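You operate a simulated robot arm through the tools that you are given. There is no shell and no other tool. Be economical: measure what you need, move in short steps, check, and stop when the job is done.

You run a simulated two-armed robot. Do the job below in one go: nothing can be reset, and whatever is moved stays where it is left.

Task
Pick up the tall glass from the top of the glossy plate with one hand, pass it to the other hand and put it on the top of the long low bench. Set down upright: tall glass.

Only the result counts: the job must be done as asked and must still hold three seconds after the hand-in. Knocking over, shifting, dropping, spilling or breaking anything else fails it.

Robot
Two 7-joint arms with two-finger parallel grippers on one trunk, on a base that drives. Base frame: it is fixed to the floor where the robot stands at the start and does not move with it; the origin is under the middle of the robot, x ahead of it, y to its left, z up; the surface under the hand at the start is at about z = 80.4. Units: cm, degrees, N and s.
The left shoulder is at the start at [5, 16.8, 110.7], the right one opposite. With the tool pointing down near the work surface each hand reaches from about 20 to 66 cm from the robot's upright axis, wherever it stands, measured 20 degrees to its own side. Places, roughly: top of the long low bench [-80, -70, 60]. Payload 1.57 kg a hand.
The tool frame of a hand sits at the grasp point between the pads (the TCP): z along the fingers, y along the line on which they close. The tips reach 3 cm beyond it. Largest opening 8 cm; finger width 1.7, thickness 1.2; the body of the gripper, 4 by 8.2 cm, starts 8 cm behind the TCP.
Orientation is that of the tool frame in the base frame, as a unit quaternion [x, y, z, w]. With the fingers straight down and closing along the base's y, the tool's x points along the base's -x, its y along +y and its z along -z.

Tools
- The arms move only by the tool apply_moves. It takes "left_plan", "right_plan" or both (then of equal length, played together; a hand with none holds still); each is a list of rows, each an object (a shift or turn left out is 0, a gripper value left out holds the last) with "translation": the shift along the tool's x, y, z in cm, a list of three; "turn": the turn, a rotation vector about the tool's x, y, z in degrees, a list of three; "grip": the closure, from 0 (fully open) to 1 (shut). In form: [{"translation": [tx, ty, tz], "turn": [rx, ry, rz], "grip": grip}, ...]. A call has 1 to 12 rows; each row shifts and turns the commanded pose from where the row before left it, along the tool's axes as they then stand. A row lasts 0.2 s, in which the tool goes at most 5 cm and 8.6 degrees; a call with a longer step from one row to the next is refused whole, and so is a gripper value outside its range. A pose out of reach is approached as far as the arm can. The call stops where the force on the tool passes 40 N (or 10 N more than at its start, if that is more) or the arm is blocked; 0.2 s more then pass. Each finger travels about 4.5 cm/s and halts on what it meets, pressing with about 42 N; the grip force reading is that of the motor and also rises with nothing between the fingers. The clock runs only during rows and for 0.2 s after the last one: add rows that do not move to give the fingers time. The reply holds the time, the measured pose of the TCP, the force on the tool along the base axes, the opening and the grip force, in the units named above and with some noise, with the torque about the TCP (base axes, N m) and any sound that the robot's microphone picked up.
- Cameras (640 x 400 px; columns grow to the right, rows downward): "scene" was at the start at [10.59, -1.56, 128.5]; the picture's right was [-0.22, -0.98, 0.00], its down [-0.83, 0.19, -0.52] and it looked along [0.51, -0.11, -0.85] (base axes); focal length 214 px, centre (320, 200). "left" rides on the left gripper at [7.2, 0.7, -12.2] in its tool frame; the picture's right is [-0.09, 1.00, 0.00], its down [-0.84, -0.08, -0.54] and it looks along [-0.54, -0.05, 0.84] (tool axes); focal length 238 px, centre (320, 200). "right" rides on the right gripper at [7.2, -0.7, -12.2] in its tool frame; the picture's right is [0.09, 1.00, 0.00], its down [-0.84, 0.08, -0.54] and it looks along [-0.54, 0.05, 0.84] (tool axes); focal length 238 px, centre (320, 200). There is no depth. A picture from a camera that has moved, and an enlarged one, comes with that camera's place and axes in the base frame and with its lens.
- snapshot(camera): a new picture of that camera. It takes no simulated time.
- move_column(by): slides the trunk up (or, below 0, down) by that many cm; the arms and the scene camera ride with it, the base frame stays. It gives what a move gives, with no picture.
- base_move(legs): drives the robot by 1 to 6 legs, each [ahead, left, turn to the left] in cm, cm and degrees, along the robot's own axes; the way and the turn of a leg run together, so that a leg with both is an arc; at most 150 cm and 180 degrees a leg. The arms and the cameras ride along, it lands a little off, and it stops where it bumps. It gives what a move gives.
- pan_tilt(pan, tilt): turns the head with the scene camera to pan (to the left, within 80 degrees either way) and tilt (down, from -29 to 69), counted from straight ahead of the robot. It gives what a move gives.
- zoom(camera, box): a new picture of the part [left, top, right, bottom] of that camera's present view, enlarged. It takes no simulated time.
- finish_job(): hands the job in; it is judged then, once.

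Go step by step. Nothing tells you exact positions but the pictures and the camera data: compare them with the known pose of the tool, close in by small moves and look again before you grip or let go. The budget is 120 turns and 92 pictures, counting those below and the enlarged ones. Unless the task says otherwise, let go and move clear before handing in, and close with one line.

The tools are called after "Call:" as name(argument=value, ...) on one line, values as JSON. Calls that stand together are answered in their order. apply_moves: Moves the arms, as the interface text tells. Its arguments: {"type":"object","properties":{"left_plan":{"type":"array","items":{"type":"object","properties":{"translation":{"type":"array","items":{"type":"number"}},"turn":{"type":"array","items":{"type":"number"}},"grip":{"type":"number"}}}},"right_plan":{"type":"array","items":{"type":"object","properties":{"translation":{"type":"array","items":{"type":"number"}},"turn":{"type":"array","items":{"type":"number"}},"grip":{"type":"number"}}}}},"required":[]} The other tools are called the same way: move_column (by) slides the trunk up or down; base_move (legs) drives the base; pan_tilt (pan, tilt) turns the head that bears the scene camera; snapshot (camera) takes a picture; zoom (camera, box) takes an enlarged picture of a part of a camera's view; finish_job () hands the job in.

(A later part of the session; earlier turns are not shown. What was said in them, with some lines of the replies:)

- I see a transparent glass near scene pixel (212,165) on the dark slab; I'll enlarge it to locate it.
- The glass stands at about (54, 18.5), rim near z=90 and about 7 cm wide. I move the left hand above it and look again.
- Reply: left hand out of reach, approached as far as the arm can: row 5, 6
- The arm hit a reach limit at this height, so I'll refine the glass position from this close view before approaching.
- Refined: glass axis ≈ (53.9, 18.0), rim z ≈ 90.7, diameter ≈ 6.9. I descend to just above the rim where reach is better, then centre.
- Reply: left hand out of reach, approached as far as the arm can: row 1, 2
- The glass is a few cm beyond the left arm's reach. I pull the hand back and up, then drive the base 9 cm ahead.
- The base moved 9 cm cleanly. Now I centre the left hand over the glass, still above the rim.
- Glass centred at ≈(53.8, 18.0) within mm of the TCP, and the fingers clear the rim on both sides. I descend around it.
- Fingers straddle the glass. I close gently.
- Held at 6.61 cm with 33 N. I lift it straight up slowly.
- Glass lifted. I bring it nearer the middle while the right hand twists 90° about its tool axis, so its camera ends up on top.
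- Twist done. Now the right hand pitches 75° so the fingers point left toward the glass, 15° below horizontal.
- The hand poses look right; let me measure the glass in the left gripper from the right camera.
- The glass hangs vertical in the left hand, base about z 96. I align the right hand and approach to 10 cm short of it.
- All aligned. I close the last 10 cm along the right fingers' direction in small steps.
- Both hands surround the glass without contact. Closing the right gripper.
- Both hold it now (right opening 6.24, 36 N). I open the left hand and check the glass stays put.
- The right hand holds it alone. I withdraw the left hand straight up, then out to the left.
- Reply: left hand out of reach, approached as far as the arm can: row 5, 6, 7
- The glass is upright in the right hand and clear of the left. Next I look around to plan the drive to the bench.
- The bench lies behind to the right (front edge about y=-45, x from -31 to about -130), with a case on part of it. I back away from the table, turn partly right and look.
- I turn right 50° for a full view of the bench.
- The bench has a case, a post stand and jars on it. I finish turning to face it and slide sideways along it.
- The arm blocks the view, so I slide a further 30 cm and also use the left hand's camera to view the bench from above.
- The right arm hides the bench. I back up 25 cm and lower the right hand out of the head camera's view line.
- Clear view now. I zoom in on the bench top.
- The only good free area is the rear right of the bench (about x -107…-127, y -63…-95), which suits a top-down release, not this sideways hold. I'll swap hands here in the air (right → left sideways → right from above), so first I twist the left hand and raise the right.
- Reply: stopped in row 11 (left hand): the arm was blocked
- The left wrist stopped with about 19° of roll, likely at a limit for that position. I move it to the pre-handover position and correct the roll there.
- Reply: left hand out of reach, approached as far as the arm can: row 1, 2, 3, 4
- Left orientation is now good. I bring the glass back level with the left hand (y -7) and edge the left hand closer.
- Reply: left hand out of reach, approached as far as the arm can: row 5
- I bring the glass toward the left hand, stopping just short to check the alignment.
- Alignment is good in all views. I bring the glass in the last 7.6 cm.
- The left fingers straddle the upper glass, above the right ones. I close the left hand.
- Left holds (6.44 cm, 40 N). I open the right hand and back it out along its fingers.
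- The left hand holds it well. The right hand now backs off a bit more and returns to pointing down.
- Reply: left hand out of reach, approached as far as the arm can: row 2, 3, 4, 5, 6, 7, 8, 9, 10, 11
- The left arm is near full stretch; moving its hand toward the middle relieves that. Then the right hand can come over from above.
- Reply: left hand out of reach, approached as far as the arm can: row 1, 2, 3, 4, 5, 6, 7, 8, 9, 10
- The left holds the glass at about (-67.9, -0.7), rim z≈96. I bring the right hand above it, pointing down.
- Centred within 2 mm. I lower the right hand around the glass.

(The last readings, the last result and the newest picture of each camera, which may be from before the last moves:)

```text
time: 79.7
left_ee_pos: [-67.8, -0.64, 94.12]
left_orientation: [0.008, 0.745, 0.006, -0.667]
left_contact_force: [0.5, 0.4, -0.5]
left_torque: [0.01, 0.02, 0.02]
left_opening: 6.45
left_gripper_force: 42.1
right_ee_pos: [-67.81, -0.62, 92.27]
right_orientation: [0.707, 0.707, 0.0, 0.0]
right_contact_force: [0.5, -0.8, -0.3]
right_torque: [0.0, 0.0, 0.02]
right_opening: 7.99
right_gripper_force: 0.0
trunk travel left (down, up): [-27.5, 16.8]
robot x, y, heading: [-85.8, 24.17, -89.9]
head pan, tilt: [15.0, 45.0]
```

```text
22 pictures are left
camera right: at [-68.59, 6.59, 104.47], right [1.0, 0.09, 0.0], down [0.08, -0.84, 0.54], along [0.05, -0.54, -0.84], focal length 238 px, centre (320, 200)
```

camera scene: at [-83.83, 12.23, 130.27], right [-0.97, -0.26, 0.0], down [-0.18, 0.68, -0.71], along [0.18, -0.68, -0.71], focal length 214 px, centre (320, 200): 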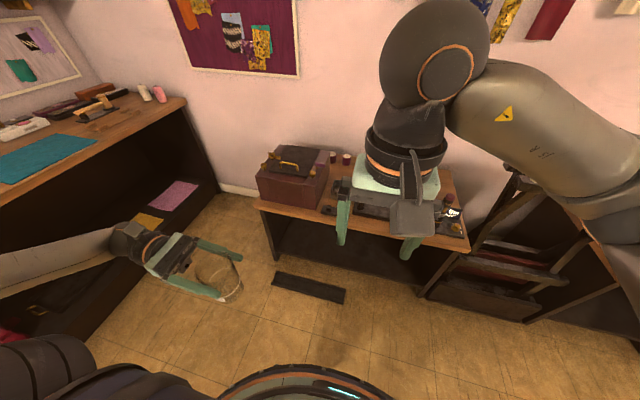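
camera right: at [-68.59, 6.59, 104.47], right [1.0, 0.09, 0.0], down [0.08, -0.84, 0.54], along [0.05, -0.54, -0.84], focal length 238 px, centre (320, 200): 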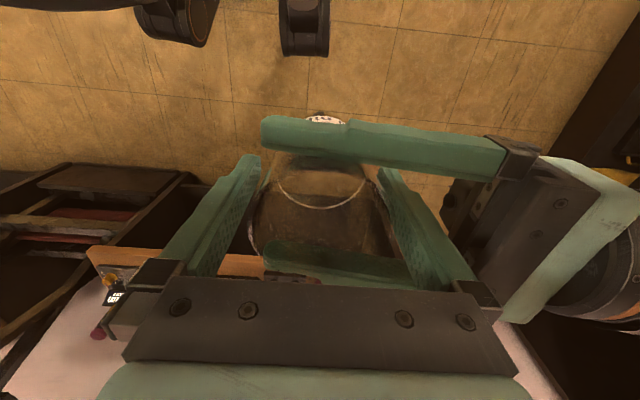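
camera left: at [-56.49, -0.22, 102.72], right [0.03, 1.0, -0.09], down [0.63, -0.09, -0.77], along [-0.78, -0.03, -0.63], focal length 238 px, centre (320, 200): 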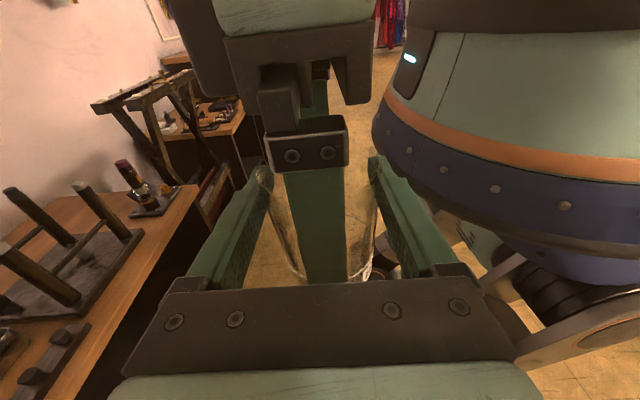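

No contact, good straddle. I close the right hand.

Call:
apply_moves(right_plan=[{"grip": 0.1}, {"grip": 0.15}, {"grip": 0.2}, {"grip": 0.25}, {"grip": 0.25}, {"grip": 0.25}])

```text
time: 81.0
left_ee_pos: [-67.76, -0.61, 94.14]
left_orientation: [0.008, 0.745, 0.007, -0.667]
left_contact_force: [-8.7, -0.4, 0.3]
left_torque: [0.02, 0.03, 0.05]
left_opening: 6.41
left_gripper_force: 41.5
right_ee_pos: [-67.8, -0.68, 92.31]
right_orientation: [0.708, 0.707, 0.001, 0.0]
right_contact_force: [7.7, 1.3, -0.2]
right_torque: [-0.01, 0.12, -0.03]
right_opening: 6.67
right_gripper_force: 39.0
trunk travel left (down, up): [-27.5, 16.8]
robot x, y, heading: [-85.95, 23.91, -89.7]
head pan, tilt: [15.0, 45.0]
```

Right grips (6.67 cm, 39 N). Opening the left and backing it straight out.

Call:
apply_moves(left_plan=[{"grip": 0.12}, {"grip": 0.06}, {"grip": 0}, {"grip": 0}, {"translation": [0, 0, -1]}, {"translation": [0, 0, -2]}, {"translation": [0, 0, -2]}, {"translation": [0, 0, -2]}, {"translation": [0, 0, -2]}, {"translation": [0, 0, -2]}, {"translation": [0, 0, -2]}])

Call:
snapshot(camera="left")

```text
time: 83.5
left_ee_pos: [-54.72, -0.75, 95.39]
left_orientation: [0.009, 0.744, 0.007, -0.668]
left_contact_force: [-0.2, 0.4, 0.7]
left_torque: [-0.01, -0.02, 0.01]
left_opening: 8.0
left_gripper_force: 0.0
right_ee_pos: [-67.77, -0.74, 92.33]
right_orientation: [0.707, 0.707, 0.0, -0.001]
right_contact_force: [0.3, 0.3, 0.1]
right_torque: [0.0, 0.01, 0.01]
right_opening: 6.6
right_gripper_force: 41.6
trunk travel left (down, up): [-27.5, 16.8]
robot x, y, heading: [-85.71, 24.4, -89.9]
head pan, tilt: [15.0, 45.0]
```

```text
21 pictures are left
camera left: at [-43.44, -0.34, 103.87], right [0.03, 1.0, -0.09], down [0.63, -0.09, -0.77], along [-0.78, -0.03, -0.63], focal length 238 px, centre (320, 200)
```

left: 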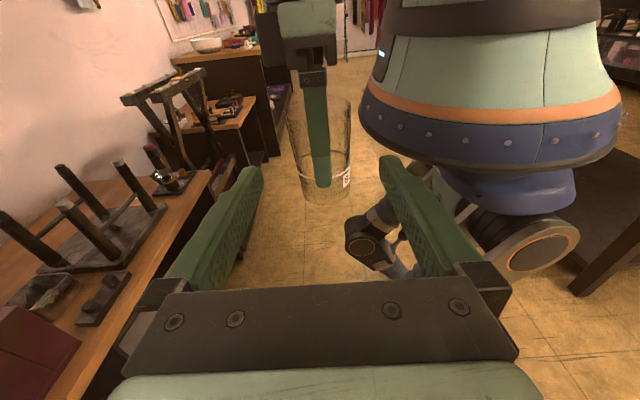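

The right hand now holds the glass from above. I enlarge to measure its base relative to the fingertips.

Call:
zoom(camera="left", box=[250, 80, 410, 220])

```text
2.86 times, centred on (330, 150) of left
camera zoom: at [-43.44, -0.34, 103.87], right [0.03, 1.0, -0.09], down [0.63, -0.09, -0.77], along [-0.78, -0.03, -0.63], focal length 681 px, centre (291, 343)
```

zoom: 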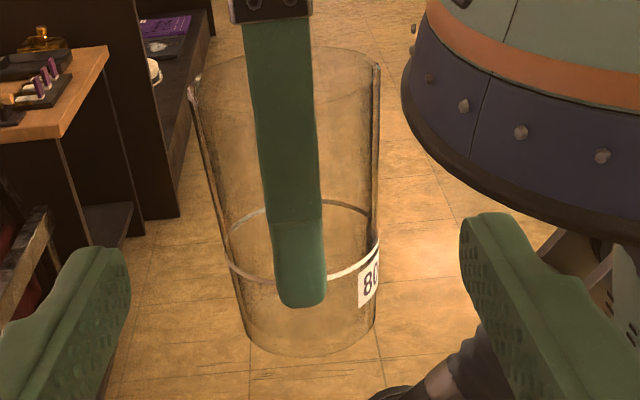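

The base sits ≈6.4 cm below the TCP and the glass hangs vertical. I raise it a little and move it out in front-right of the robot, clear of everything.

Call:
apply_moves(right_plan=[{"translation": [-0.5, -0.8, -0.8]}, {"translation": [-1.2, -1.6, -1]}, {"translation": [-2, -2.8, -1]}, {"translation": [-2, -2.8, -1]}, {"translation": [-2, -2.8, -1]}, {"translation": [-2, -2.8, 0]}, {"translation": [-2, -2.8, 0]}, {"translation": [-2, -2.8, 0]}, {"translation": [-2, -2.8, 0]}, {"translation": [-2, -2.8, 0]}, {"translation": [-1.7, -2.1, 0]}, {"translation": [-0.9, -1.1, 0]}])

Call:
base_move(legs=[[0, -19, 0]])

Call:
pan_tilt(pan=10, tilt=50)

Call:
snapshot(camera="scene")

```text
time: 86.0
left_ee_pos: [-54.95, -0.85, 95.32]
left_orientation: [0.008, 0.744, 0.007, -0.668]
left_contact_force: [0.1, 0.0, -0.9]
left_torque: [-0.02, 0.0, -0.01]
left_opening: 7.97
left_gripper_force: 0.1
right_ee_pos: [-95.81, -20.94, 97.18]
right_orientation: [0.707, 0.707, 0.0, -0.001]
right_contact_force: [0.2, 0.0, -1.2]
right_torque: [0.02, 0.05, 0.04]
right_opening: 6.61
right_gripper_force: 42.1
trunk travel left (down, up): [-27.5, 16.8]
robot x, y, heading: [-86.01, 23.97, -89.9]
head pan, tilt: [15.0, 45.0]
```

```text
time: 88.4
left_ee_pos: [-74.53, -0.81, 95.37]
left_orientation: [0.009, 0.744, 0.007, -0.668]
left_contact_force: [0.2, -0.3, -0.2]
left_torque: [0.0, 0.01, 0.01]
left_opening: 7.99
left_gripper_force: 0.0
right_ee_pos: [-115.46, -21.15, 97.22]
right_orientation: [0.706, 0.708, 0.001, 0.0]
right_contact_force: [-0.6, 0.0, -1.9]
right_torque: [-0.04, 0.01, 0.02]
right_opening: 6.63
right_gripper_force: 42.1
trunk travel left (down, up): [-27.5, 16.8]
robot x, y, heading: [-105.44, 24.66, -89.8]
head pan, tilt: [15.0, 45.0]
```

```text
time: 89.1
left_ee_pos: [-74.45, -0.7, 95.42]
left_orientation: [0.009, 0.745, 0.007, -0.668]
left_contact_force: [-0.3, 0.5, -1.3]
left_torque: [-0.01, 0.01, -0.01]
left_opening: 8.0
left_gripper_force: 0.1
right_ee_pos: [-115.38, -21.08, 97.25]
right_orientation: [0.706, 0.708, 0.001, 0.0]
right_contact_force: [0.3, -0.4, -1.5]
right_torque: [-0.01, 0.0, -0.03]
right_opening: 6.66
right_gripper_force: 42.5
trunk travel left (down, up): [-27.5, 16.8]
robot x, y, heading: [-105.36, 24.26, -89.9]
head pan, tilt: [10.0, 50.0]
```

```text
19 pictures are left
camera scene: at [-104.26, 12.47, 129.59], right [-0.98, -0.18, 0.0], down [-0.13, 0.75, -0.64], along [0.11, -0.63, -0.77], focal length 214 px, centre (320, 200)
```

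scene: 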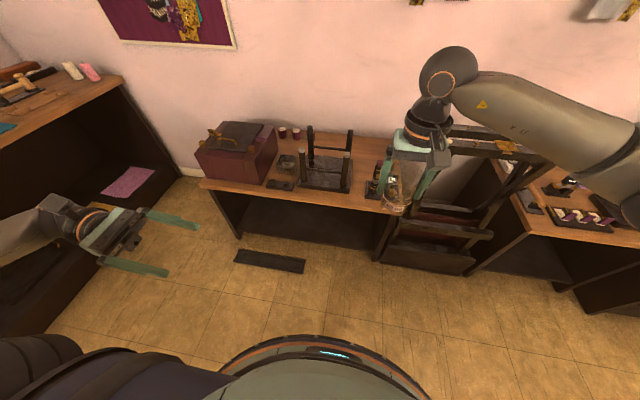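

The rack right of the bench (top about z 97, from x≈-131) could foul my elbow during the release. I rehearse the low, extended pose here in free air to see how the elbow sits.

Call:
apply_moves(right_plan=[{"translation": [0, 0, 1]}, {"translation": [0, 0, 2.5]}, {"translation": [0, 0, 3]}, {"translation": [0, 0, 3]}, {"translation": [0, 0, 3]}, {"translation": [0, 0, 3]}, {"translation": [-2, 0, 3]}, {"translation": [-2, 0, 3]}, {"translation": [-2, 0, 3]}, {"translation": [-2, 0, 1.5]}, {"translation": [-1.5, 0, 0.5]}, {}])

Call:
pan_tilt(pan=-30, tilt=45)

Call:
snapshot(camera="scene")

Call:
snapshot(camera="left")

```text
time: 91.7
left_ee_pos: [-74.5, -0.8, 95.46]
left_orientation: [0.008, 0.745, 0.007, -0.667]
left_contact_force: [-0.5, 0.0, 0.6]
left_torque: [0.03, -0.03, 0.02]
left_opening: 8.0
left_gripper_force: 0.1
right_ee_pos: [-115.28, -30.53, 70.62]
right_orientation: [0.706, 0.708, 0.001, 0.0]
right_contact_force: [-0.5, -0.3, -1.3]
right_torque: [-0.01, -0.01, -0.01]
right_opening: 6.64
right_gripper_force: 42.0
trunk travel left (down, up): [-27.5, 16.8]
robot x, y, heading: [-105.54, 24.19, -89.9]
head pan, tilt: [10.0, 50.0]
```

```text
time: 92.7
left_ee_pos: [-74.54, -0.93, 95.28]
left_orientation: [0.008, 0.745, 0.007, -0.667]
left_contact_force: [0.8, 0.4, -1.0]
left_torque: [-0.02, -0.01, 0.02]
left_opening: 8.01
left_gripper_force: 0.0
right_ee_pos: [-115.23, -30.6, 70.49]
right_orientation: [0.706, 0.708, 0.0, 0.0]
right_contact_force: [0.9, 0.1, -1.2]
right_torque: [-0.02, -0.01, -0.02]
right_opening: 6.63
right_gripper_force: 41.8
trunk travel left (down, up): [-27.5, 16.8]
robot x, y, heading: [-105.89, 24.37, -89.9]
head pan, tilt: [-30.0, 45.0]
```

```text
18 pictures are left
camera scene: at [-109.66, 13.0, 130.27], right [-0.87, 0.5, 0.0], down [0.35, 0.61, -0.71], along [-0.35, -0.61, -0.71], focal length 214 px, centre (320, 200)
```

scene: 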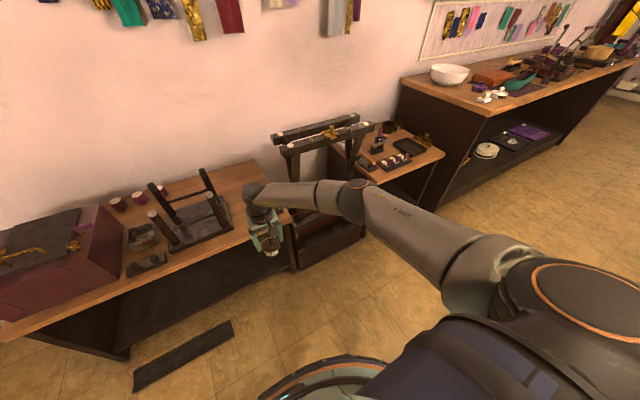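

```text
17 pictures are left
camera left: at [-63.12, -0.33, 103.86], right [0.03, 1.0, -0.09], down [0.63, -0.09, -0.77], along [-0.78, -0.03, -0.63], focal length 238 px, centre (320, 200)
```

left: 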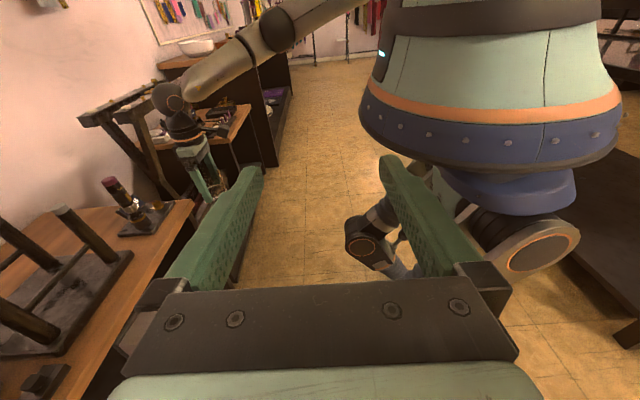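

The arm reaches fine; its elbow sits 15 cm right of the wrist line, so I'll stand so it stays in front of the rack and clear of the floor board: robot at about (-100, -11). I lift the glass above the stool posts first.

Call:
apply_moves(right_plan=[{"translation": [0, 0, -1]}, {"translation": [0, 0, -2.5]}, {"translation": [0, 0, -2.5]}, {"translation": [0, 0, -2.5]}, {"translation": [0, 0, -2.5]}, {"translation": [0, 0, -2.5]}, {"translation": [0, 0, -2.5]}, {"translation": [0, 0, -2.5]}, {"translation": [0, 0, -2]}, {"translation": [0, 0, -1]}, {}])

```text
time: 95.1
left_ee_pos: [-74.53, -0.59, 95.41]
left_orientation: [0.008, 0.744, 0.007, -0.668]
left_contact_force: [0.0, 0.6, -0.1]
left_torque: [0.02, 0.0, 0.02]
left_opening: 7.99
left_gripper_force: 0.2
right_ee_pos: [-115.35, -30.52, 92.08]
right_orientation: [0.707, 0.707, 0.001, -0.001]
right_contact_force: [0.0, -0.5, -2.8]
right_torque: [-0.01, -0.04, -0.01]
right_opening: 6.61
right_gripper_force: 41.7
trunk travel left (down, up): [-27.5, 16.8]
robot x, y, heading: [-105.47, 24.18, -89.8]
head pan, tilt: [-30.0, 45.0]
```

Call:
base_move(legs=[[20, 4, 0]])

Call:
snapshot(camera="right")

Call:
snapshot(camera="scene")

```text
time: 96.7
left_ee_pos: [-70.57, -20.67, 95.37]
left_orientation: [0.008, 0.744, 0.007, -0.668]
left_contact_force: [0.5, 0.1, -0.5]
left_torque: [0.05, 0.01, -0.05]
left_opening: 8.02
left_gripper_force: 0.1
right_ee_pos: [-111.44, -50.45, 92.09]
right_orientation: [0.708, 0.706, 0.0, -0.002]
right_contact_force: [-0.4, -0.2, -2.0]
right_torque: [-0.01, 0.0, 0.03]
right_opening: 6.65
right_gripper_force: 42.1
trunk travel left (down, up): [-27.5, 16.8]
robot x, y, heading: [-100.94, 4.54, -90.1]
head pan, tilt: [-30.0, 45.0]
```

```text
16 pictures are left
camera right: at [-112.28, -43.23, 104.28], right [1.0, 0.09, 0.0], down [0.08, -0.84, 0.54], along [0.05, -0.54, -0.84], focal length 238 px, centre (320, 200)
```

right: 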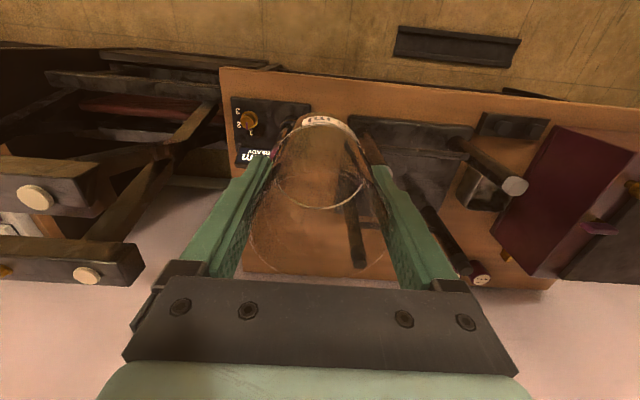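

```text
15 pictures are left
camera scene: at [-105.62, -6.88, 130.27], right [-0.87, 0.5, 0.0], down [0.35, 0.61, -0.71], along [-0.35, -0.61, -0.71], focal length 214 px, centre (320, 200)
```

scene: 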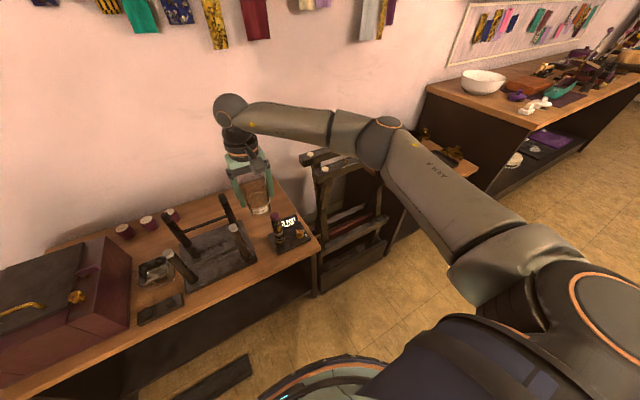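

Path is clear. I drive 15 cm further ahead; the arm will do the last bit.

Call:
base_move(legs=[[15, 0, 0]])

Call:
apply_moves(right_plan=[{"translation": [-1, -0.3, 0.5]}, {"translation": [-1.2, -0.3, 1]}, {}])

Call:
snapshot(camera="right")

Call:
snapshot(camera="scene")

```text
time: 98.1
left_ee_pos: [-70.41, -35.97, 95.35]
left_orientation: [0.007, 0.744, 0.006, -0.668]
left_contact_force: [0.5, -0.3, -0.4]
left_torque: [0.01, 0.01, 0.0]
left_opening: 8.0
left_gripper_force: 0.1
right_ee_pos: [-111.31, -65.84, 91.99]
right_orientation: [0.706, 0.708, 0.0, -0.001]
right_contact_force: [0.1, -0.3, -1.8]
right_torque: [0.01, 0.0, -0.06]
right_opening: 6.62
right_gripper_force: 42.1
trunk travel left (down, up): [-27.5, 16.8]
robot x, y, heading: [-101.59, -10.95, -89.8]
head pan, tilt: [-30.0, 45.0]
```

```text
time: 98.9
left_ee_pos: [-70.37, -35.96, 95.34]
left_orientation: [0.007, 0.744, 0.006, -0.668]
left_contact_force: [0.6, 0.0, 0.1]
left_torque: [0.01, -0.01, 0.01]
left_opening: 8.0
left_gripper_force: 0.0
right_ee_pos: [-111.94, -68.01, 90.43]
right_orientation: [0.706, 0.708, 0.0, -0.001]
right_contact_force: [0.1, -0.1, -2.9]
right_torque: [0.02, 0.01, 0.05]
right_opening: 6.64
right_gripper_force: 42.2
trunk travel left (down, up): [-27.5, 16.8]
robot x, y, heading: [-101.52, -11.32, -89.8]
head pan, tilt: [-30.0, 45.0]
```

```text
14 pictures are left
camera right: at [-112.72, -60.85, 102.7], right [1.0, 0.09, 0.0], down [0.08, -0.84, 0.54], along [0.05, -0.54, -0.84], focal length 238 px, centre (320, 200)
```

right: 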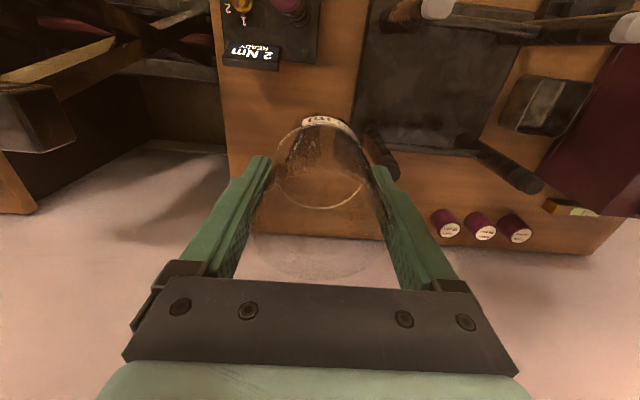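

```text
13 pictures are left
camera scene: at [-105.57, -22.29, 130.27], right [-0.87, 0.5, 0.0], down [0.35, 0.61, -0.71], along [-0.35, -0.61, -0.71], focal length 214 px, centre (320, 200)
```

scene: 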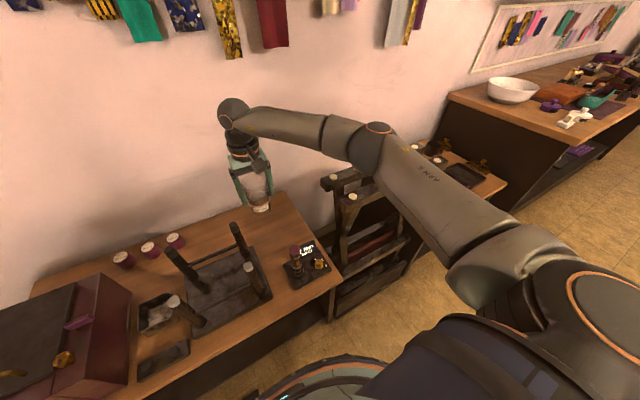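

The spot is confirmed: stool edge at x≈-105, tester back at y≈-64, bench edge x≈-128.7. I shift to (-115, -70) and lower the trunk 5 cm for reach.

Call:
apply_moves(right_plan=[{"translation": [-0.5, -1, 0]}, {"translation": [-0.7, -1, 0.5]}, {"translation": [-0.7, -1, 0.5]}, {}])

Call:
move_column(by=-5)

Call:
snapshot(camera="scene")

```text
time: 99.9
left_ee_pos: [-70.51, -36.13, 95.3]
left_orientation: [0.008, 0.744, 0.006, -0.668]
left_contact_force: [-1.3, 1.1, -0.3]
left_torque: [-0.01, 0.03, 0.02]
left_opening: 8.01
left_gripper_force: 0.1
right_ee_pos: [-114.94, -70.12, 89.68]
right_orientation: [0.706, 0.709, -0.001, 0.0]
right_contact_force: [-0.3, -0.8, -2.1]
right_torque: [-0.01, -0.02, -0.05]
right_opening: 6.61
right_gripper_force: 42.4
trunk travel left (down, up): [-27.5, 16.8]
robot x, y, heading: [-101.61, -10.74, -90.1]
head pan, tilt: [-30.0, 45.0]
```

```text
time: 100.9
left_ee_pos: [-70.37, -35.98, 90.19]
left_orientation: [0.008, 0.744, 0.006, -0.668]
left_contact_force: [0.1, 0.8, -0.1]
left_torque: [-0.01, 0.0, -0.02]
left_opening: 7.98
left_gripper_force: 0.1
right_ee_pos: [-114.83, -70.08, 84.72]
right_orientation: [0.706, 0.709, 0.0, 0.001]
right_contact_force: [0.6, -0.1, -1.7]
right_torque: [0.03, 0.03, 0.01]
right_opening: 6.63
right_gripper_force: 41.9
trunk travel left (down, up): [-22.5, 21.8]
robot x, y, heading: [-101.39, -11.15, -89.9]
head pan, tilt: [-30.0, 45.0]
```

```text
12 pictures are left
camera scene: at [-105.58, -22.28, 125.27], right [-0.87, 0.5, 0.0], down [0.35, 0.61, -0.71], along [-0.35, -0.61, -0.71], focal length 214 px, centre (320, 200)
```

scene: 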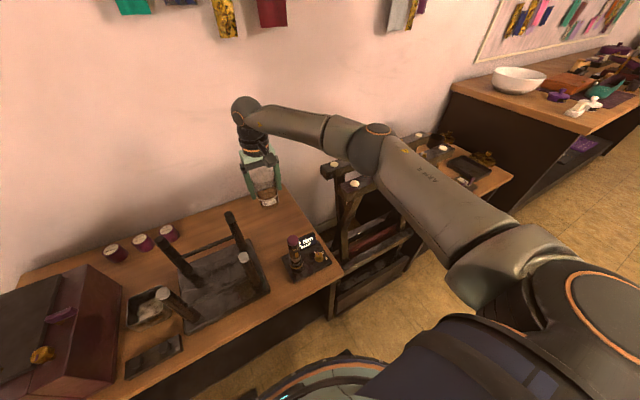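

The elbow is clear and moves inward as the arm extends down. I descend to just above the bench and check.

Call:
apply_moves(right_plan=[{"translation": [0, 0, 1]}, {"translation": [0, 0, 1.5]}, {"translation": [0, 0, 1.5]}, {"translation": [0, 0, 1.5]}, {"translation": [0, 0, 1.5]}, {"translation": [0, 0, 1.5]}, {"translation": [0, 0, 1.5]}, {"translation": [0, 0, 1.5]}, {"translation": [0, 0, 1.5]}, {"translation": [0, 0, 1]}, {"translation": [0, 0, 1]}, {}])

Call:
snapshot(camera="right")

Call:
zoom(camera="scene", box=[200, 80, 440, 280])

```text
time: 103.5
left_ee_pos: [-70.37, -35.95, 90.34]
left_orientation: [0.007, 0.745, 0.006, -0.667]
left_contact_force: [-0.1, 0.7, -0.3]
left_torque: [0.01, -0.01, 0.02]
left_opening: 8.01
left_gripper_force: 0.1
right_ee_pos: [-114.88, -70.0, 69.6]
right_orientation: [0.706, 0.708, 0.0, -0.001]
right_contact_force: [0.4, 0.5, -1.8]
right_torque: [0.0, 0.0, 0.03]
right_opening: 6.64
right_gripper_force: 42.5
trunk travel left (down, up): [-22.5, 21.8]
robot x, y, heading: [-101.78, -11.09, -90.0]
head pan, tilt: [-30.0, 45.0]
```

```text
11 pictures are left
camera right: at [-115.69, -62.74, 81.85], right [1.0, 0.1, 0.0], down [0.08, -0.84, 0.54], along [0.05, -0.54, -0.84], focal length 238 px, centre (320, 200)
```

right: 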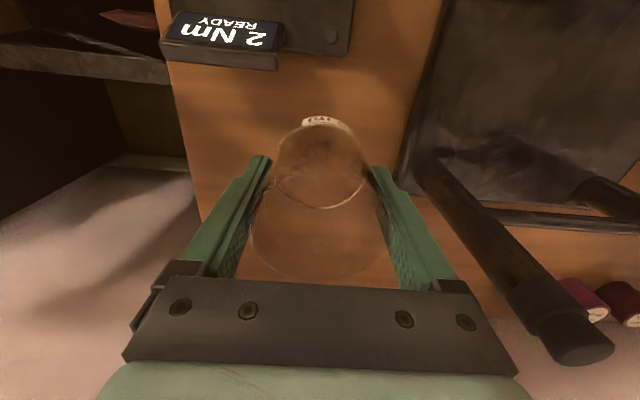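

```text
2.00 times, centred on (320, 180) of scene
camera zoom: at [-105.57, -22.29, 125.27], right [-0.87, 0.5, 0.0], down [0.35, 0.61, -0.71], along [-0.35, -0.61, -0.71], focal length 429 px, centre (320, 240)
```

zoom: 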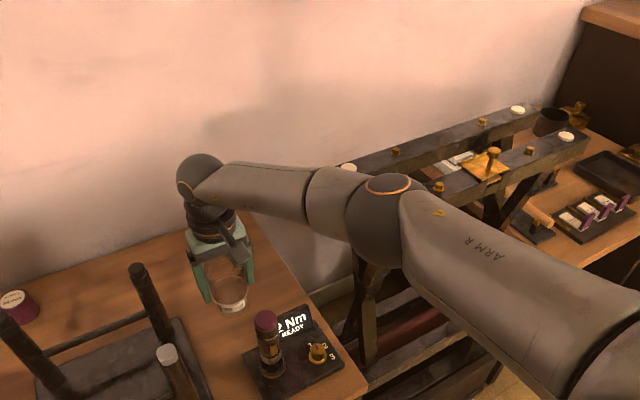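

All clear. I lower slowly until the base touches the bench.

Call:
apply_moves(right_plan=[{"translation": [0, 0, 0.6]}, {"translation": [0, 0, 0.6]}, {"translation": [0, 0, 0.5]}, {"translation": [0, 0, 0.4]}, {}])

Call:
zoom(camera="scene", box=[240, 150, 400, 270])

```text
time: 104.7
left_ee_pos: [-70.26, -36.04, 90.36]
left_orientation: [0.008, 0.744, 0.006, -0.668]
left_contact_force: [0.6, -0.5, -0.2]
left_torque: [0.0, -0.01, -0.02]
left_opening: 7.99
left_gripper_force: 0.0
right_ee_pos: [-114.85, -70.0, 67.6]
right_orientation: [0.706, 0.708, -0.001, 0.0]
right_contact_force: [-0.4, 0.3, -1.9]
right_torque: [0.03, 0.02, -0.02]
right_opening: 6.65
right_gripper_force: 41.9
trunk travel left (down, up): [-22.5, 21.8]
robot x, y, heading: [-101.38, -11.56, -89.6]
head pan, tilt: [-30.0, 45.0]
```

```text
3.33 times, centred on (320, 210) of scene
camera zoom: at [-105.57, -22.29, 125.27], right [-0.87, 0.5, 0.0], down [0.35, 0.61, -0.71], along [-0.35, -0.61, -0.71], focal length 715 px, centre (320, 167)
```

zoom: 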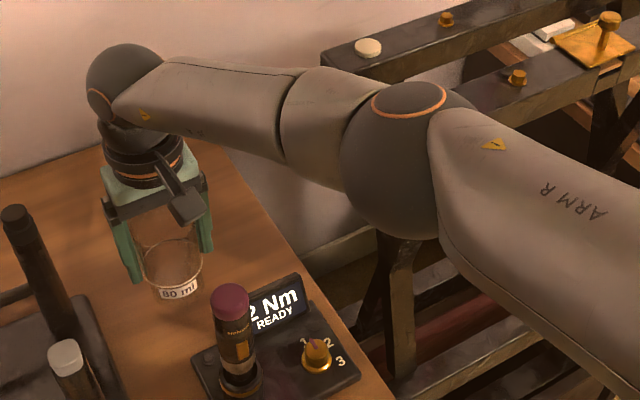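

Call:
apply_moves(right_plan=[{"translation": [0, 0, 0.25]}, {"translation": [0, 0, 0.25]}, {"translation": [0, 0, 0.2]}, {}])

```text
time: 105.7
left_ee_pos: [-70.44, -35.98, 90.36]
left_orientation: [0.007, 0.744, 0.006, -0.668]
left_contact_force: [0.2, 1.2, -0.2]
left_torque: [-0.03, 0.02, -0.01]
left_opening: 7.99
left_gripper_force: 0.1
right_ee_pos: [-115.0, -69.95, 66.92]
right_orientation: [0.706, 0.708, -0.001, 0.0]
right_contact_force: [-0.4, -0.4, -1.5]
right_torque: [0.02, 0.01, -0.01]
right_opening: 6.62
right_gripper_force: 42.3
trunk travel left (down, up): [-22.5, 21.8]
robot x, y, heading: [-101.13, -11.28, -89.6]
head pan, tilt: [-30.0, 45.0]
```

Call:
apply_moves(right_plan=[{"translation": [0, 0, 0.2]}, {"translation": [0, 0, 0.2]}, {}])

```text
time: 106.5
left_ee_pos: [-70.35, -35.92, 90.33]
left_orientation: [0.007, 0.744, 0.006, -0.668]
left_contact_force: [0.1, -0.8, 0.7]
left_torque: [-0.02, -0.01, 0.0]
left_opening: 8.0
left_gripper_force: 0.0
right_ee_pos: [-114.97, -69.92, 66.31]
right_orientation: [0.706, 0.708, -0.001, -0.001]
right_contact_force: [-0.1, -0.4, -1.1]
right_torque: [0.0, 0.04, 0.0]
right_opening: 6.63
right_gripper_force: 41.6
trunk travel left (down, up): [-22.5, 21.8]
robot x, y, heading: [-101.68, -11.24, -90.0]
head pan, tilt: [-30.0, 45.0]
```

Call:
apply_moves(right_plan=[{"translation": [0, 0, 0.15]}, {"translation": [0, 0, 0.15]}, {}])

Call:
zoom(camera="scene", box=[245, 190, 325, 250])

```text
time: 107.3
left_ee_pos: [-70.43, -36.02, 90.4]
left_orientation: [0.007, 0.744, 0.006, -0.668]
left_contact_force: [-0.2, 0.5, 0.6]
left_torque: [0.0, 0.0, 0.01]
left_opening: 8.0
left_gripper_force: 0.1
right_ee_pos: [-114.9, -69.98, 66.15]
right_orientation: [0.706, 0.708, -0.001, 0.0]
right_contact_force: [0.6, 0.3, -1.3]
right_torque: [-0.01, 0.01, -0.02]
right_opening: 6.63
right_gripper_force: 41.9
trunk travel left (down, up): [-22.5, 21.8]
robot x, y, heading: [-101.22, -11.46, -89.8]
head pan, tilt: [-30.0, 45.0]
```

```text
6.67 times, centred on (285, 220) of scene
camera zoom: at [-105.57, -22.29, 125.27], right [-0.87, 0.5, 0.0], down [0.35, 0.61, -0.71], along [-0.35, -0.61, -0.71], focal length 1430 px, centre (553, 67)
```

zoom: 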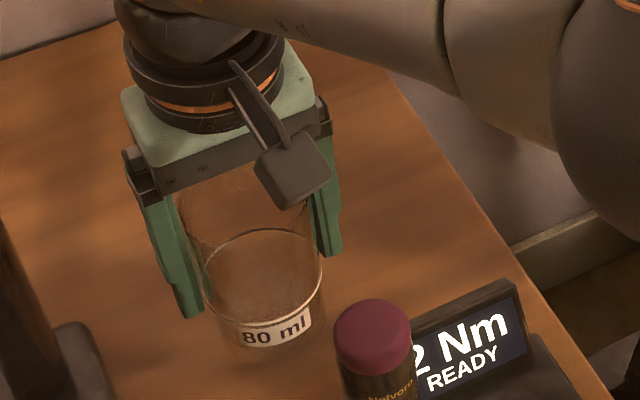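

No contact yet; continuing down in small steps.

Call:
apply_moves(right_plan=[{"translation": [0, 0, 0.15]}, {"translation": [0, 0, 0.15]}, {}])

Call:
apply_moves(right_plan=[{"translation": [0, 0, 0.1]}, {"translation": [0, 0, 0.1]}, {}])

```text
time: 108.1
left_ee_pos: [-70.36, -35.99, 90.33]
left_orientation: [0.008, 0.744, 0.006, -0.668]
left_contact_force: [1.2, 0.0, 1.5]
left_torque: [0.01, -0.03, 0.02]
left_opening: 8.03
left_gripper_force: 0.0
right_ee_pos: [-115.02, -69.85, 65.88]
right_orientation: [0.706, 0.708, 0.0, 0.0]
right_contact_force: [-0.1, -0.1, -2.2]
right_torque: [0.02, 0.03, -0.02]
right_opening: 6.63
right_gripper_force: 42.0
trunk travel left (down, up): [-22.5, 21.8]
robot x, y, heading: [-101.47, -11.03, -89.6]
head pan, tilt: [-30.0, 45.0]
```

```text
time: 108.9
left_ee_pos: [-70.34, -35.96, 90.31]
left_orientation: [0.007, 0.744, 0.006, -0.668]
left_contact_force: [0.0, 0.4, -0.3]
left_torque: [-0.04, 0.02, -0.02]
left_opening: 8.01
left_gripper_force: 0.1
right_ee_pos: [-114.89, -69.97, 65.56]
right_orientation: [0.706, 0.709, 0.0, 0.001]
right_contact_force: [0.5, 0.6, -1.2]
right_torque: [0.05, -0.04, -0.02]
right_opening: 6.63
right_gripper_force: 42.1
trunk travel left (down, up): [-22.5, 21.8]
robot x, y, heading: [-101.47, -11.26, -89.9]
head pan, tilt: [-30.0, 45.0]
```

Call:
apply_moves(right_plan=[{"translation": [0, 0, 0.15]}, {"translation": [0, 0, 0.15]}, {}])

Call:
snapshot(camera="right")

```text
time: 109.7
left_ee_pos: [-70.45, -35.99, 90.32]
left_orientation: [0.007, 0.744, 0.006, -0.668]
left_contact_force: [0.0, 0.1, 0.0]
left_torque: [0.0, -0.04, 0.01]
left_opening: 8.0
left_gripper_force: 0.0
right_ee_pos: [-114.84, -69.95, 65.48]
right_orientation: [0.706, 0.709, 0.0, 0.0]
right_contact_force: [0.4, 0.5, -1.3]
right_torque: [0.0, -0.01, -0.02]
right_opening: 6.63
right_gripper_force: 41.4
trunk travel left (down, up): [-22.5, 21.8]
robot x, y, heading: [-101.47, -10.99, -89.6]
head pan, tilt: [-30.0, 45.0]
```

```text
7 pictures are left
camera right: at [-115.71, -62.78, 77.63], right [1.0, 0.1, 0.0], down [0.08, -0.84, 0.54], along [0.05, -0.54, -0.84], focal length 238 px, centre (320, 200)
```

right: 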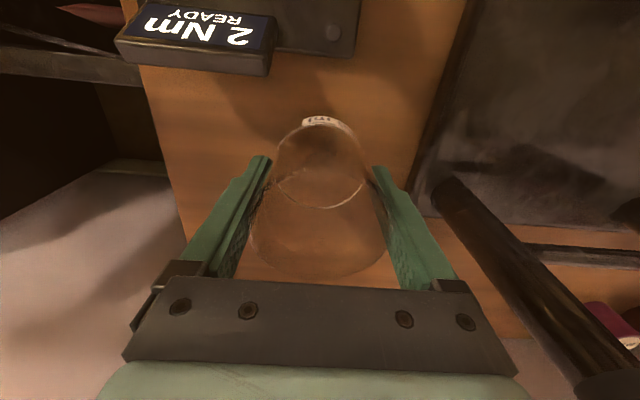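

Call:
apply_moves(right_plan=[{"translation": [0, 0, 0.15]}, {"translation": [0, 0, 0.15]}, {}])

Call:
apply_moves(right_plan=[{"translation": [0, 0, 0.15]}, {"translation": [0, 0, 0.15]}, {}])

```text
time: 110.5
left_ee_pos: [-70.35, -35.98, 90.33]
left_orientation: [0.007, 0.744, 0.005, -0.668]
left_contact_force: [0.0, 0.1, 0.1]
left_torque: [-0.01, 0.0, 0.06]
left_opening: 7.98
left_gripper_force: 0.1
right_ee_pos: [-114.88, -70.01, 64.98]
right_orientation: [0.706, 0.708, 0.0, 0.0]
right_contact_force: [-0.6, 0.6, -2.2]
right_torque: [0.03, 0.02, 0.05]
right_opening: 6.63
right_gripper_force: 42.3
trunk travel left (down, up): [-22.5, 21.8]
robot x, y, heading: [-101.42, -11.18, -89.9]
head pan, tilt: [-30.0, 45.0]
```

```text
time: 111.3
left_ee_pos: [-70.44, -35.99, 90.33]
left_orientation: [0.007, 0.744, 0.006, -0.668]
left_contact_force: [0.2, 0.1, -0.3]
left_torque: [-0.02, -0.01, -0.03]
left_opening: 8.01
left_gripper_force: 0.1
right_ee_pos: [-114.82, -69.87, 64.87]
right_orientation: [0.707, 0.708, 0.0, 0.0]
right_contact_force: [-0.5, 0.4, -1.0]
right_torque: [-0.01, 0.0, 0.01]
right_opening: 6.63
right_gripper_force: 42.6
trunk travel left (down, up): [-22.5, 21.8]
robot x, y, heading: [-101.5, -11.16, -89.9]
head pan, tilt: [-30.0, 45.0]
```

Call:
apply_moves(right_plan=[{"translation": [0, 0, 0.15]}, {"translation": [0, 0, 0.15]}, {}])

Call:
apply_moves(right_plan=[{"translation": [0, 0, 0.15]}, {"translation": [0, 0, 0.15]}, {}])

Call:
snapshot(camera="left")

```text
time: 112.1
left_ee_pos: [-70.31, -35.86, 90.24]
left_orientation: [0.007, 0.745, 0.005, -0.668]
left_contact_force: [-0.4, 0.5, -0.1]
left_torque: [0.0, -0.01, 0.0]
left_opening: 8.02
left_gripper_force: 0.1
right_ee_pos: [-114.99, -69.77, 64.56]
right_orientation: [0.706, 0.709, 0.0, 0.001]
right_contact_force: [1.4, 0.4, -1.1]
right_torque: [0.01, 0.01, 0.04]
right_opening: 6.64
right_gripper_force: 41.7
trunk travel left (down, up): [-22.5, 21.8]
robot x, y, heading: [-101.18, -11.12, -89.7]
head pan, tilt: [-30.0, 45.0]
```

```text
time: 112.9
left_ee_pos: [-70.52, -35.88, 90.36]
left_orientation: [0.007, 0.744, 0.006, -0.668]
left_contact_force: [0.1, -0.3, 0.1]
left_torque: [-0.02, 0.01, -0.02]
left_opening: 8.01
left_gripper_force: 0.1
right_ee_pos: [-114.97, -69.72, 64.2]
right_orientation: [0.706, 0.708, 0.0, -0.001]
right_contact_force: [0.0, -0.1, -1.3]
right_torque: [0.01, 0.01, 0.0]
right_opening: 6.61
right_gripper_force: 41.7
right hand out of reach, approached as far as the arm can: row 2
trunk travel left (down, up): [-22.5, 21.8]
robot x, y, heading: [-101.14, -11.01, -89.5]
head pan, tilt: [-30.0, 45.0]
```

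```text
6 pictures are left
camera left: at [-59.01, -35.56, 98.86], right [0.03, 1.0, -0.09], down [0.63, -0.09, -0.77], along [-0.78, -0.04, -0.63], focal length 238 px, centre (320, 200)
```

left: 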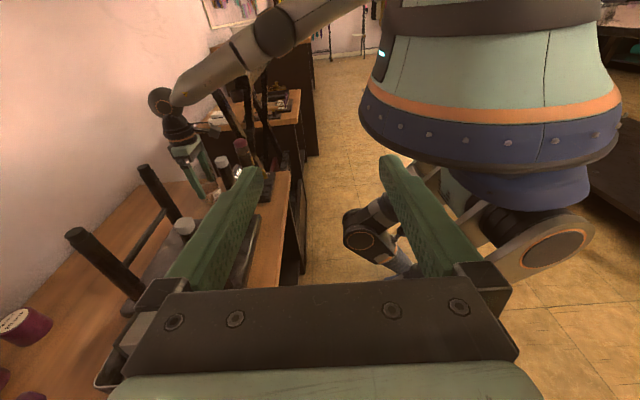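

I reached the arm's limit; let me see the remaining gap before using the trunk.

Call:
zoom(camera="left", box=[140, 120, 260, 220])

```text
4.00 times, centred on (200, 170) of left
camera zoom: at [-59.01, -35.56, 98.86], right [0.03, 1.0, -0.09], down [0.63, -0.09, -0.77], along [-0.78, -0.04, -0.63], focal length 953 px, centre (800, 320)
```

zoom: 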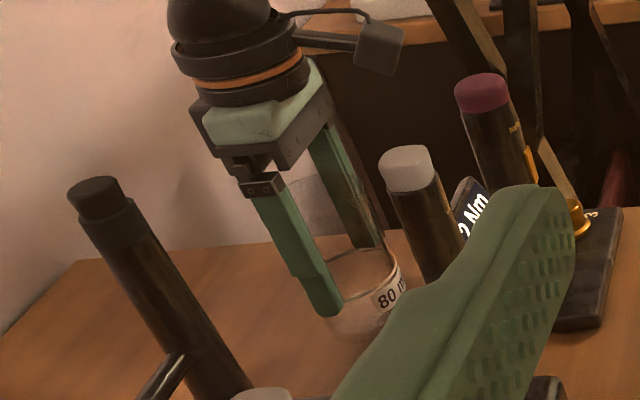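

Base is near z 57.7 with a small gap apparently left. I lower with the trunk in half-centimetre steps, watching the force.

Call:
move_column(by=-0.4)

Call:
move_column(by=-0.4)

```text
time: 113.4
left_ee_pos: [-70.4, -35.96, 89.97]
left_orientation: [0.007, 0.744, 0.006, -0.668]
left_contact_force: [-0.4, 0.2, -0.6]
left_torque: [0.0, 0.03, 0.01]
left_opening: 8.02
left_gripper_force: 0.1
right_ee_pos: [-114.99, -69.57, 63.74]
right_orientation: [0.705, 0.709, 0.0, -0.001]
right_contact_force: [0.8, -0.5, -1.8]
right_torque: [-0.03, -0.03, 0.01]
right_opening: 6.61
right_gripper_force: 41.8
trunk travel left (down, up): [-22.1, 22.2]
robot x, y, heading: [-101.82, -11.41, -89.6]
head pan, tilt: [-30.0, 45.0]
```

```text
time: 113.9
left_ee_pos: [-70.34, -35.95, 89.47]
left_orientation: [0.008, 0.744, 0.006, -0.668]
left_contact_force: [0.4, -0.2, 0.8]
left_torque: [-0.01, -0.02, 0.0]
left_opening: 7.99
left_gripper_force: 0.1
right_ee_pos: [-114.92, -69.65, 63.31]
right_orientation: [0.706, 0.708, 0.0, -0.001]
right_contact_force: [0.1, 0.6, -1.2]
right_torque: [-0.02, 0.03, 0.01]
right_opening: 6.65
right_gripper_force: 42.5
trunk travel left (down, up): [-21.7, 22.6]
robot x, y, heading: [-101.23, -11.06, -89.5]
head pan, tilt: [-30.0, 45.0]
```

Call:
move_column(by=-0.4)

Call:
move_column(by=-0.4)

Call:
zoom(camera="left", box=[160, 150, 240, 220])

```text
time: 114.5
left_ee_pos: [-70.42, -36.1, 89.2]
left_orientation: [0.008, 0.744, 0.007, -0.668]
left_contact_force: [-0.1, -0.1, 0.3]
left_torque: [-0.01, 0.0, 0.0]
left_opening: 8.0
left_gripper_force: 0.0
right_ee_pos: [-114.94, -69.68, 62.98]
right_orientation: [0.706, 0.708, 0.0, 0.0]
right_contact_force: [-0.2, -0.2, -2.0]
right_torque: [0.01, 0.0, 0.02]
right_opening: 6.64
right_gripper_force: 41.8
trunk travel left (down, up): [-21.3, 23.0]
robot x, y, heading: [-101.57, -11.39, -89.6]
head pan, tilt: [-30.0, 45.0]
```

```text
time: 115.0
left_ee_pos: [-70.37, -35.94, 88.93]
left_orientation: [0.008, 0.744, 0.006, -0.668]
left_contact_force: [-0.4, 0.1, -0.6]
left_torque: [0.0, -0.03, -0.03]
left_opening: 8.01
left_gripper_force: 0.0
right_ee_pos: [-114.97, -69.65, 62.76]
right_orientation: [0.706, 0.708, 0.0, 0.0]
right_contact_force: [-1.2, 2.6, 4.8]
right_torque: [-0.02, -0.03, -0.02]
right_opening: 6.64
right_gripper_force: 41.8
trunk travel left (down, up): [-20.9, 23.4]
robot x, y, heading: [-101.56, -11.29, -89.9]
head pan, tilt: [-30.0, 45.0]
```

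```text
5.71 times, centred on (200, 185) of left
camera zoom: at [-59.01, -35.51, 97.29], right [0.03, 1.0, -0.09], down [0.63, -0.09, -0.77], along [-0.78, -0.04, -0.63], focal length 1362 px, centre (1006, 286)
```

zoom: 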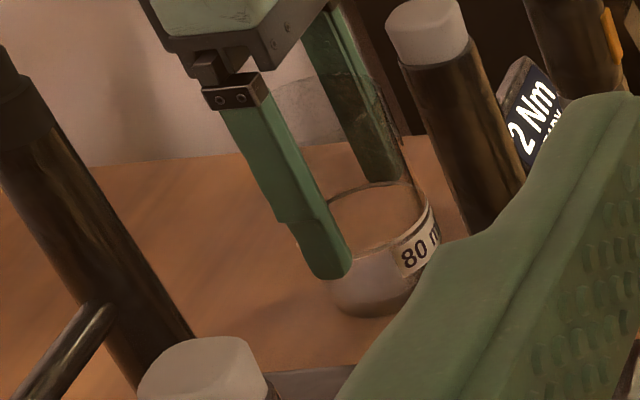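

Contact: the vertical force jumped to +4.8 N, so the glass rests on the bench. I open the right hand gently.

Call:
apply_moves(right_plan=[{"grip": 0.15}, {"grip": 0.1}, {"grip": 0.05}, {"grip": 0}, {"grip": 0}])

Call:
zoom(camera="left", box=[160, 150, 240, 220])

```text
time: 116.2
left_ee_pos: [-70.38, -35.97, 88.75]
left_orientation: [0.008, 0.745, 0.007, -0.667]
left_contact_force: [0.2, -0.4, 0.8]
left_torque: [0.0, 0.0, 0.03]
left_opening: 8.0
left_gripper_force: 0.0
right_ee_pos: [-114.88, -69.63, 62.65]
right_orientation: [0.706, 0.708, -0.001, -0.001]
right_contact_force: [0.0, 0.1, -0.3]
right_torque: [-0.01, 0.0, 0.01]
right_opening: 7.99
right_gripper_force: 0.1
trunk travel left (down, up): [-20.9, 23.4]
robot x, y, heading: [-101.64, -11.37, -89.7]
head pan, tilt: [-30.0, 45.0]
```

```text
5.71 times, centred on (200, 185) of left
camera zoom: at [-59.01, -35.55, 97.26], right [0.03, 1.0, -0.09], down [0.63, -0.09, -0.77], along [-0.78, -0.04, -0.63], focal length 1362 px, centre (1006, 286)
```

zoom: 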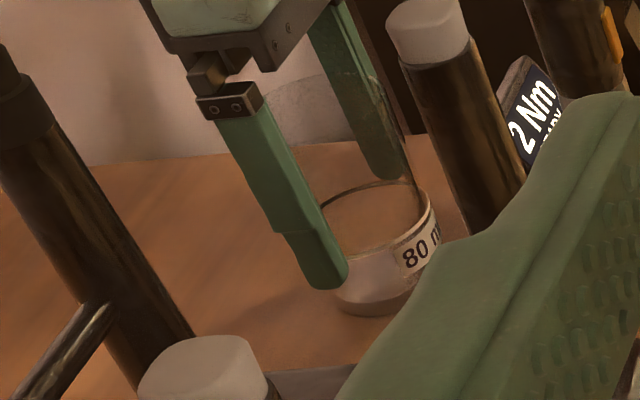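

The glass stands upright and free. I withdraw straight up using the trunk.

Call:
move_column(by=16)

Call:
snapshot(camera="right")

```text
time: 118.0
left_ee_pos: [-70.33, -35.99, 104.78]
left_orientation: [0.007, 0.744, 0.006, -0.668]
left_contact_force: [-0.6, 0.7, -0.2]
left_torque: [0.0, 0.0, -0.02]
left_opening: 8.01
left_gripper_force: 0.1
right_ee_pos: [-114.83, -69.68, 78.49]
right_orientation: [0.706, 0.708, -0.001, 0.0]
right_contact_force: [0.6, 0.6, -0.4]
right_torque: [0.0, -0.01, -0.01]
right_opening: 8.0
right_gripper_force: 0.0
trunk travel left (down, up): [-36.9, 7.4]
robot x, y, heading: [-101.74, -11.1, -90.0]
head pan, tilt: [-30.0, 45.0]
```

```text
2 pictures are left
camera right: at [-115.79, -62.48, 90.81], right [1.0, 0.09, 0.0], down [0.08, -0.84, 0.54], along [0.05, -0.54, -0.84], focal length 238 px, centre (320, 200)
```

right: 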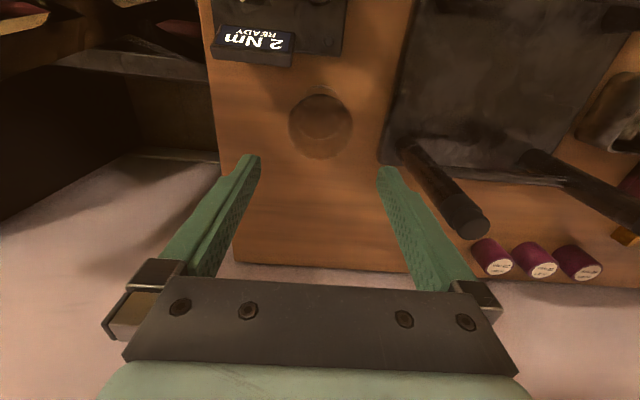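

I can only make out a round outline here, so I enlarge to confirm the glass.

Call:
zoom(camera="right", box=[240, 60, 400, 180])

```text
3.33 times, centred on (320, 120) of right
camera zoom: at [-115.79, -62.48, 90.81], right [1.0, 0.09, 0.0], down [0.08, -0.84, 0.54], along [0.05, -0.54, -0.84], focal length 794 px, centre (320, 467)
```

zoom: 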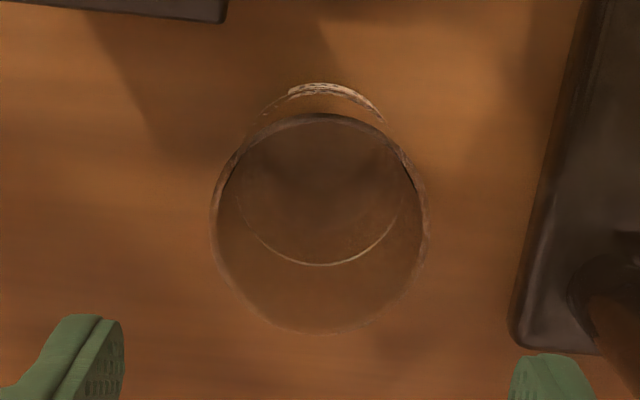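

The glass stands upright on the bench, clear of the tester and stool, and both hands are empty and clear. I'm handing the job in.

Call:
finish_job()

```text
The job is handed in.
```

The tall glass is standing upright on the long low bench, at its rear right, and the job is handed in. The left hand picked it up. I passed it right, left, then right again so the right hand could set it down from above.
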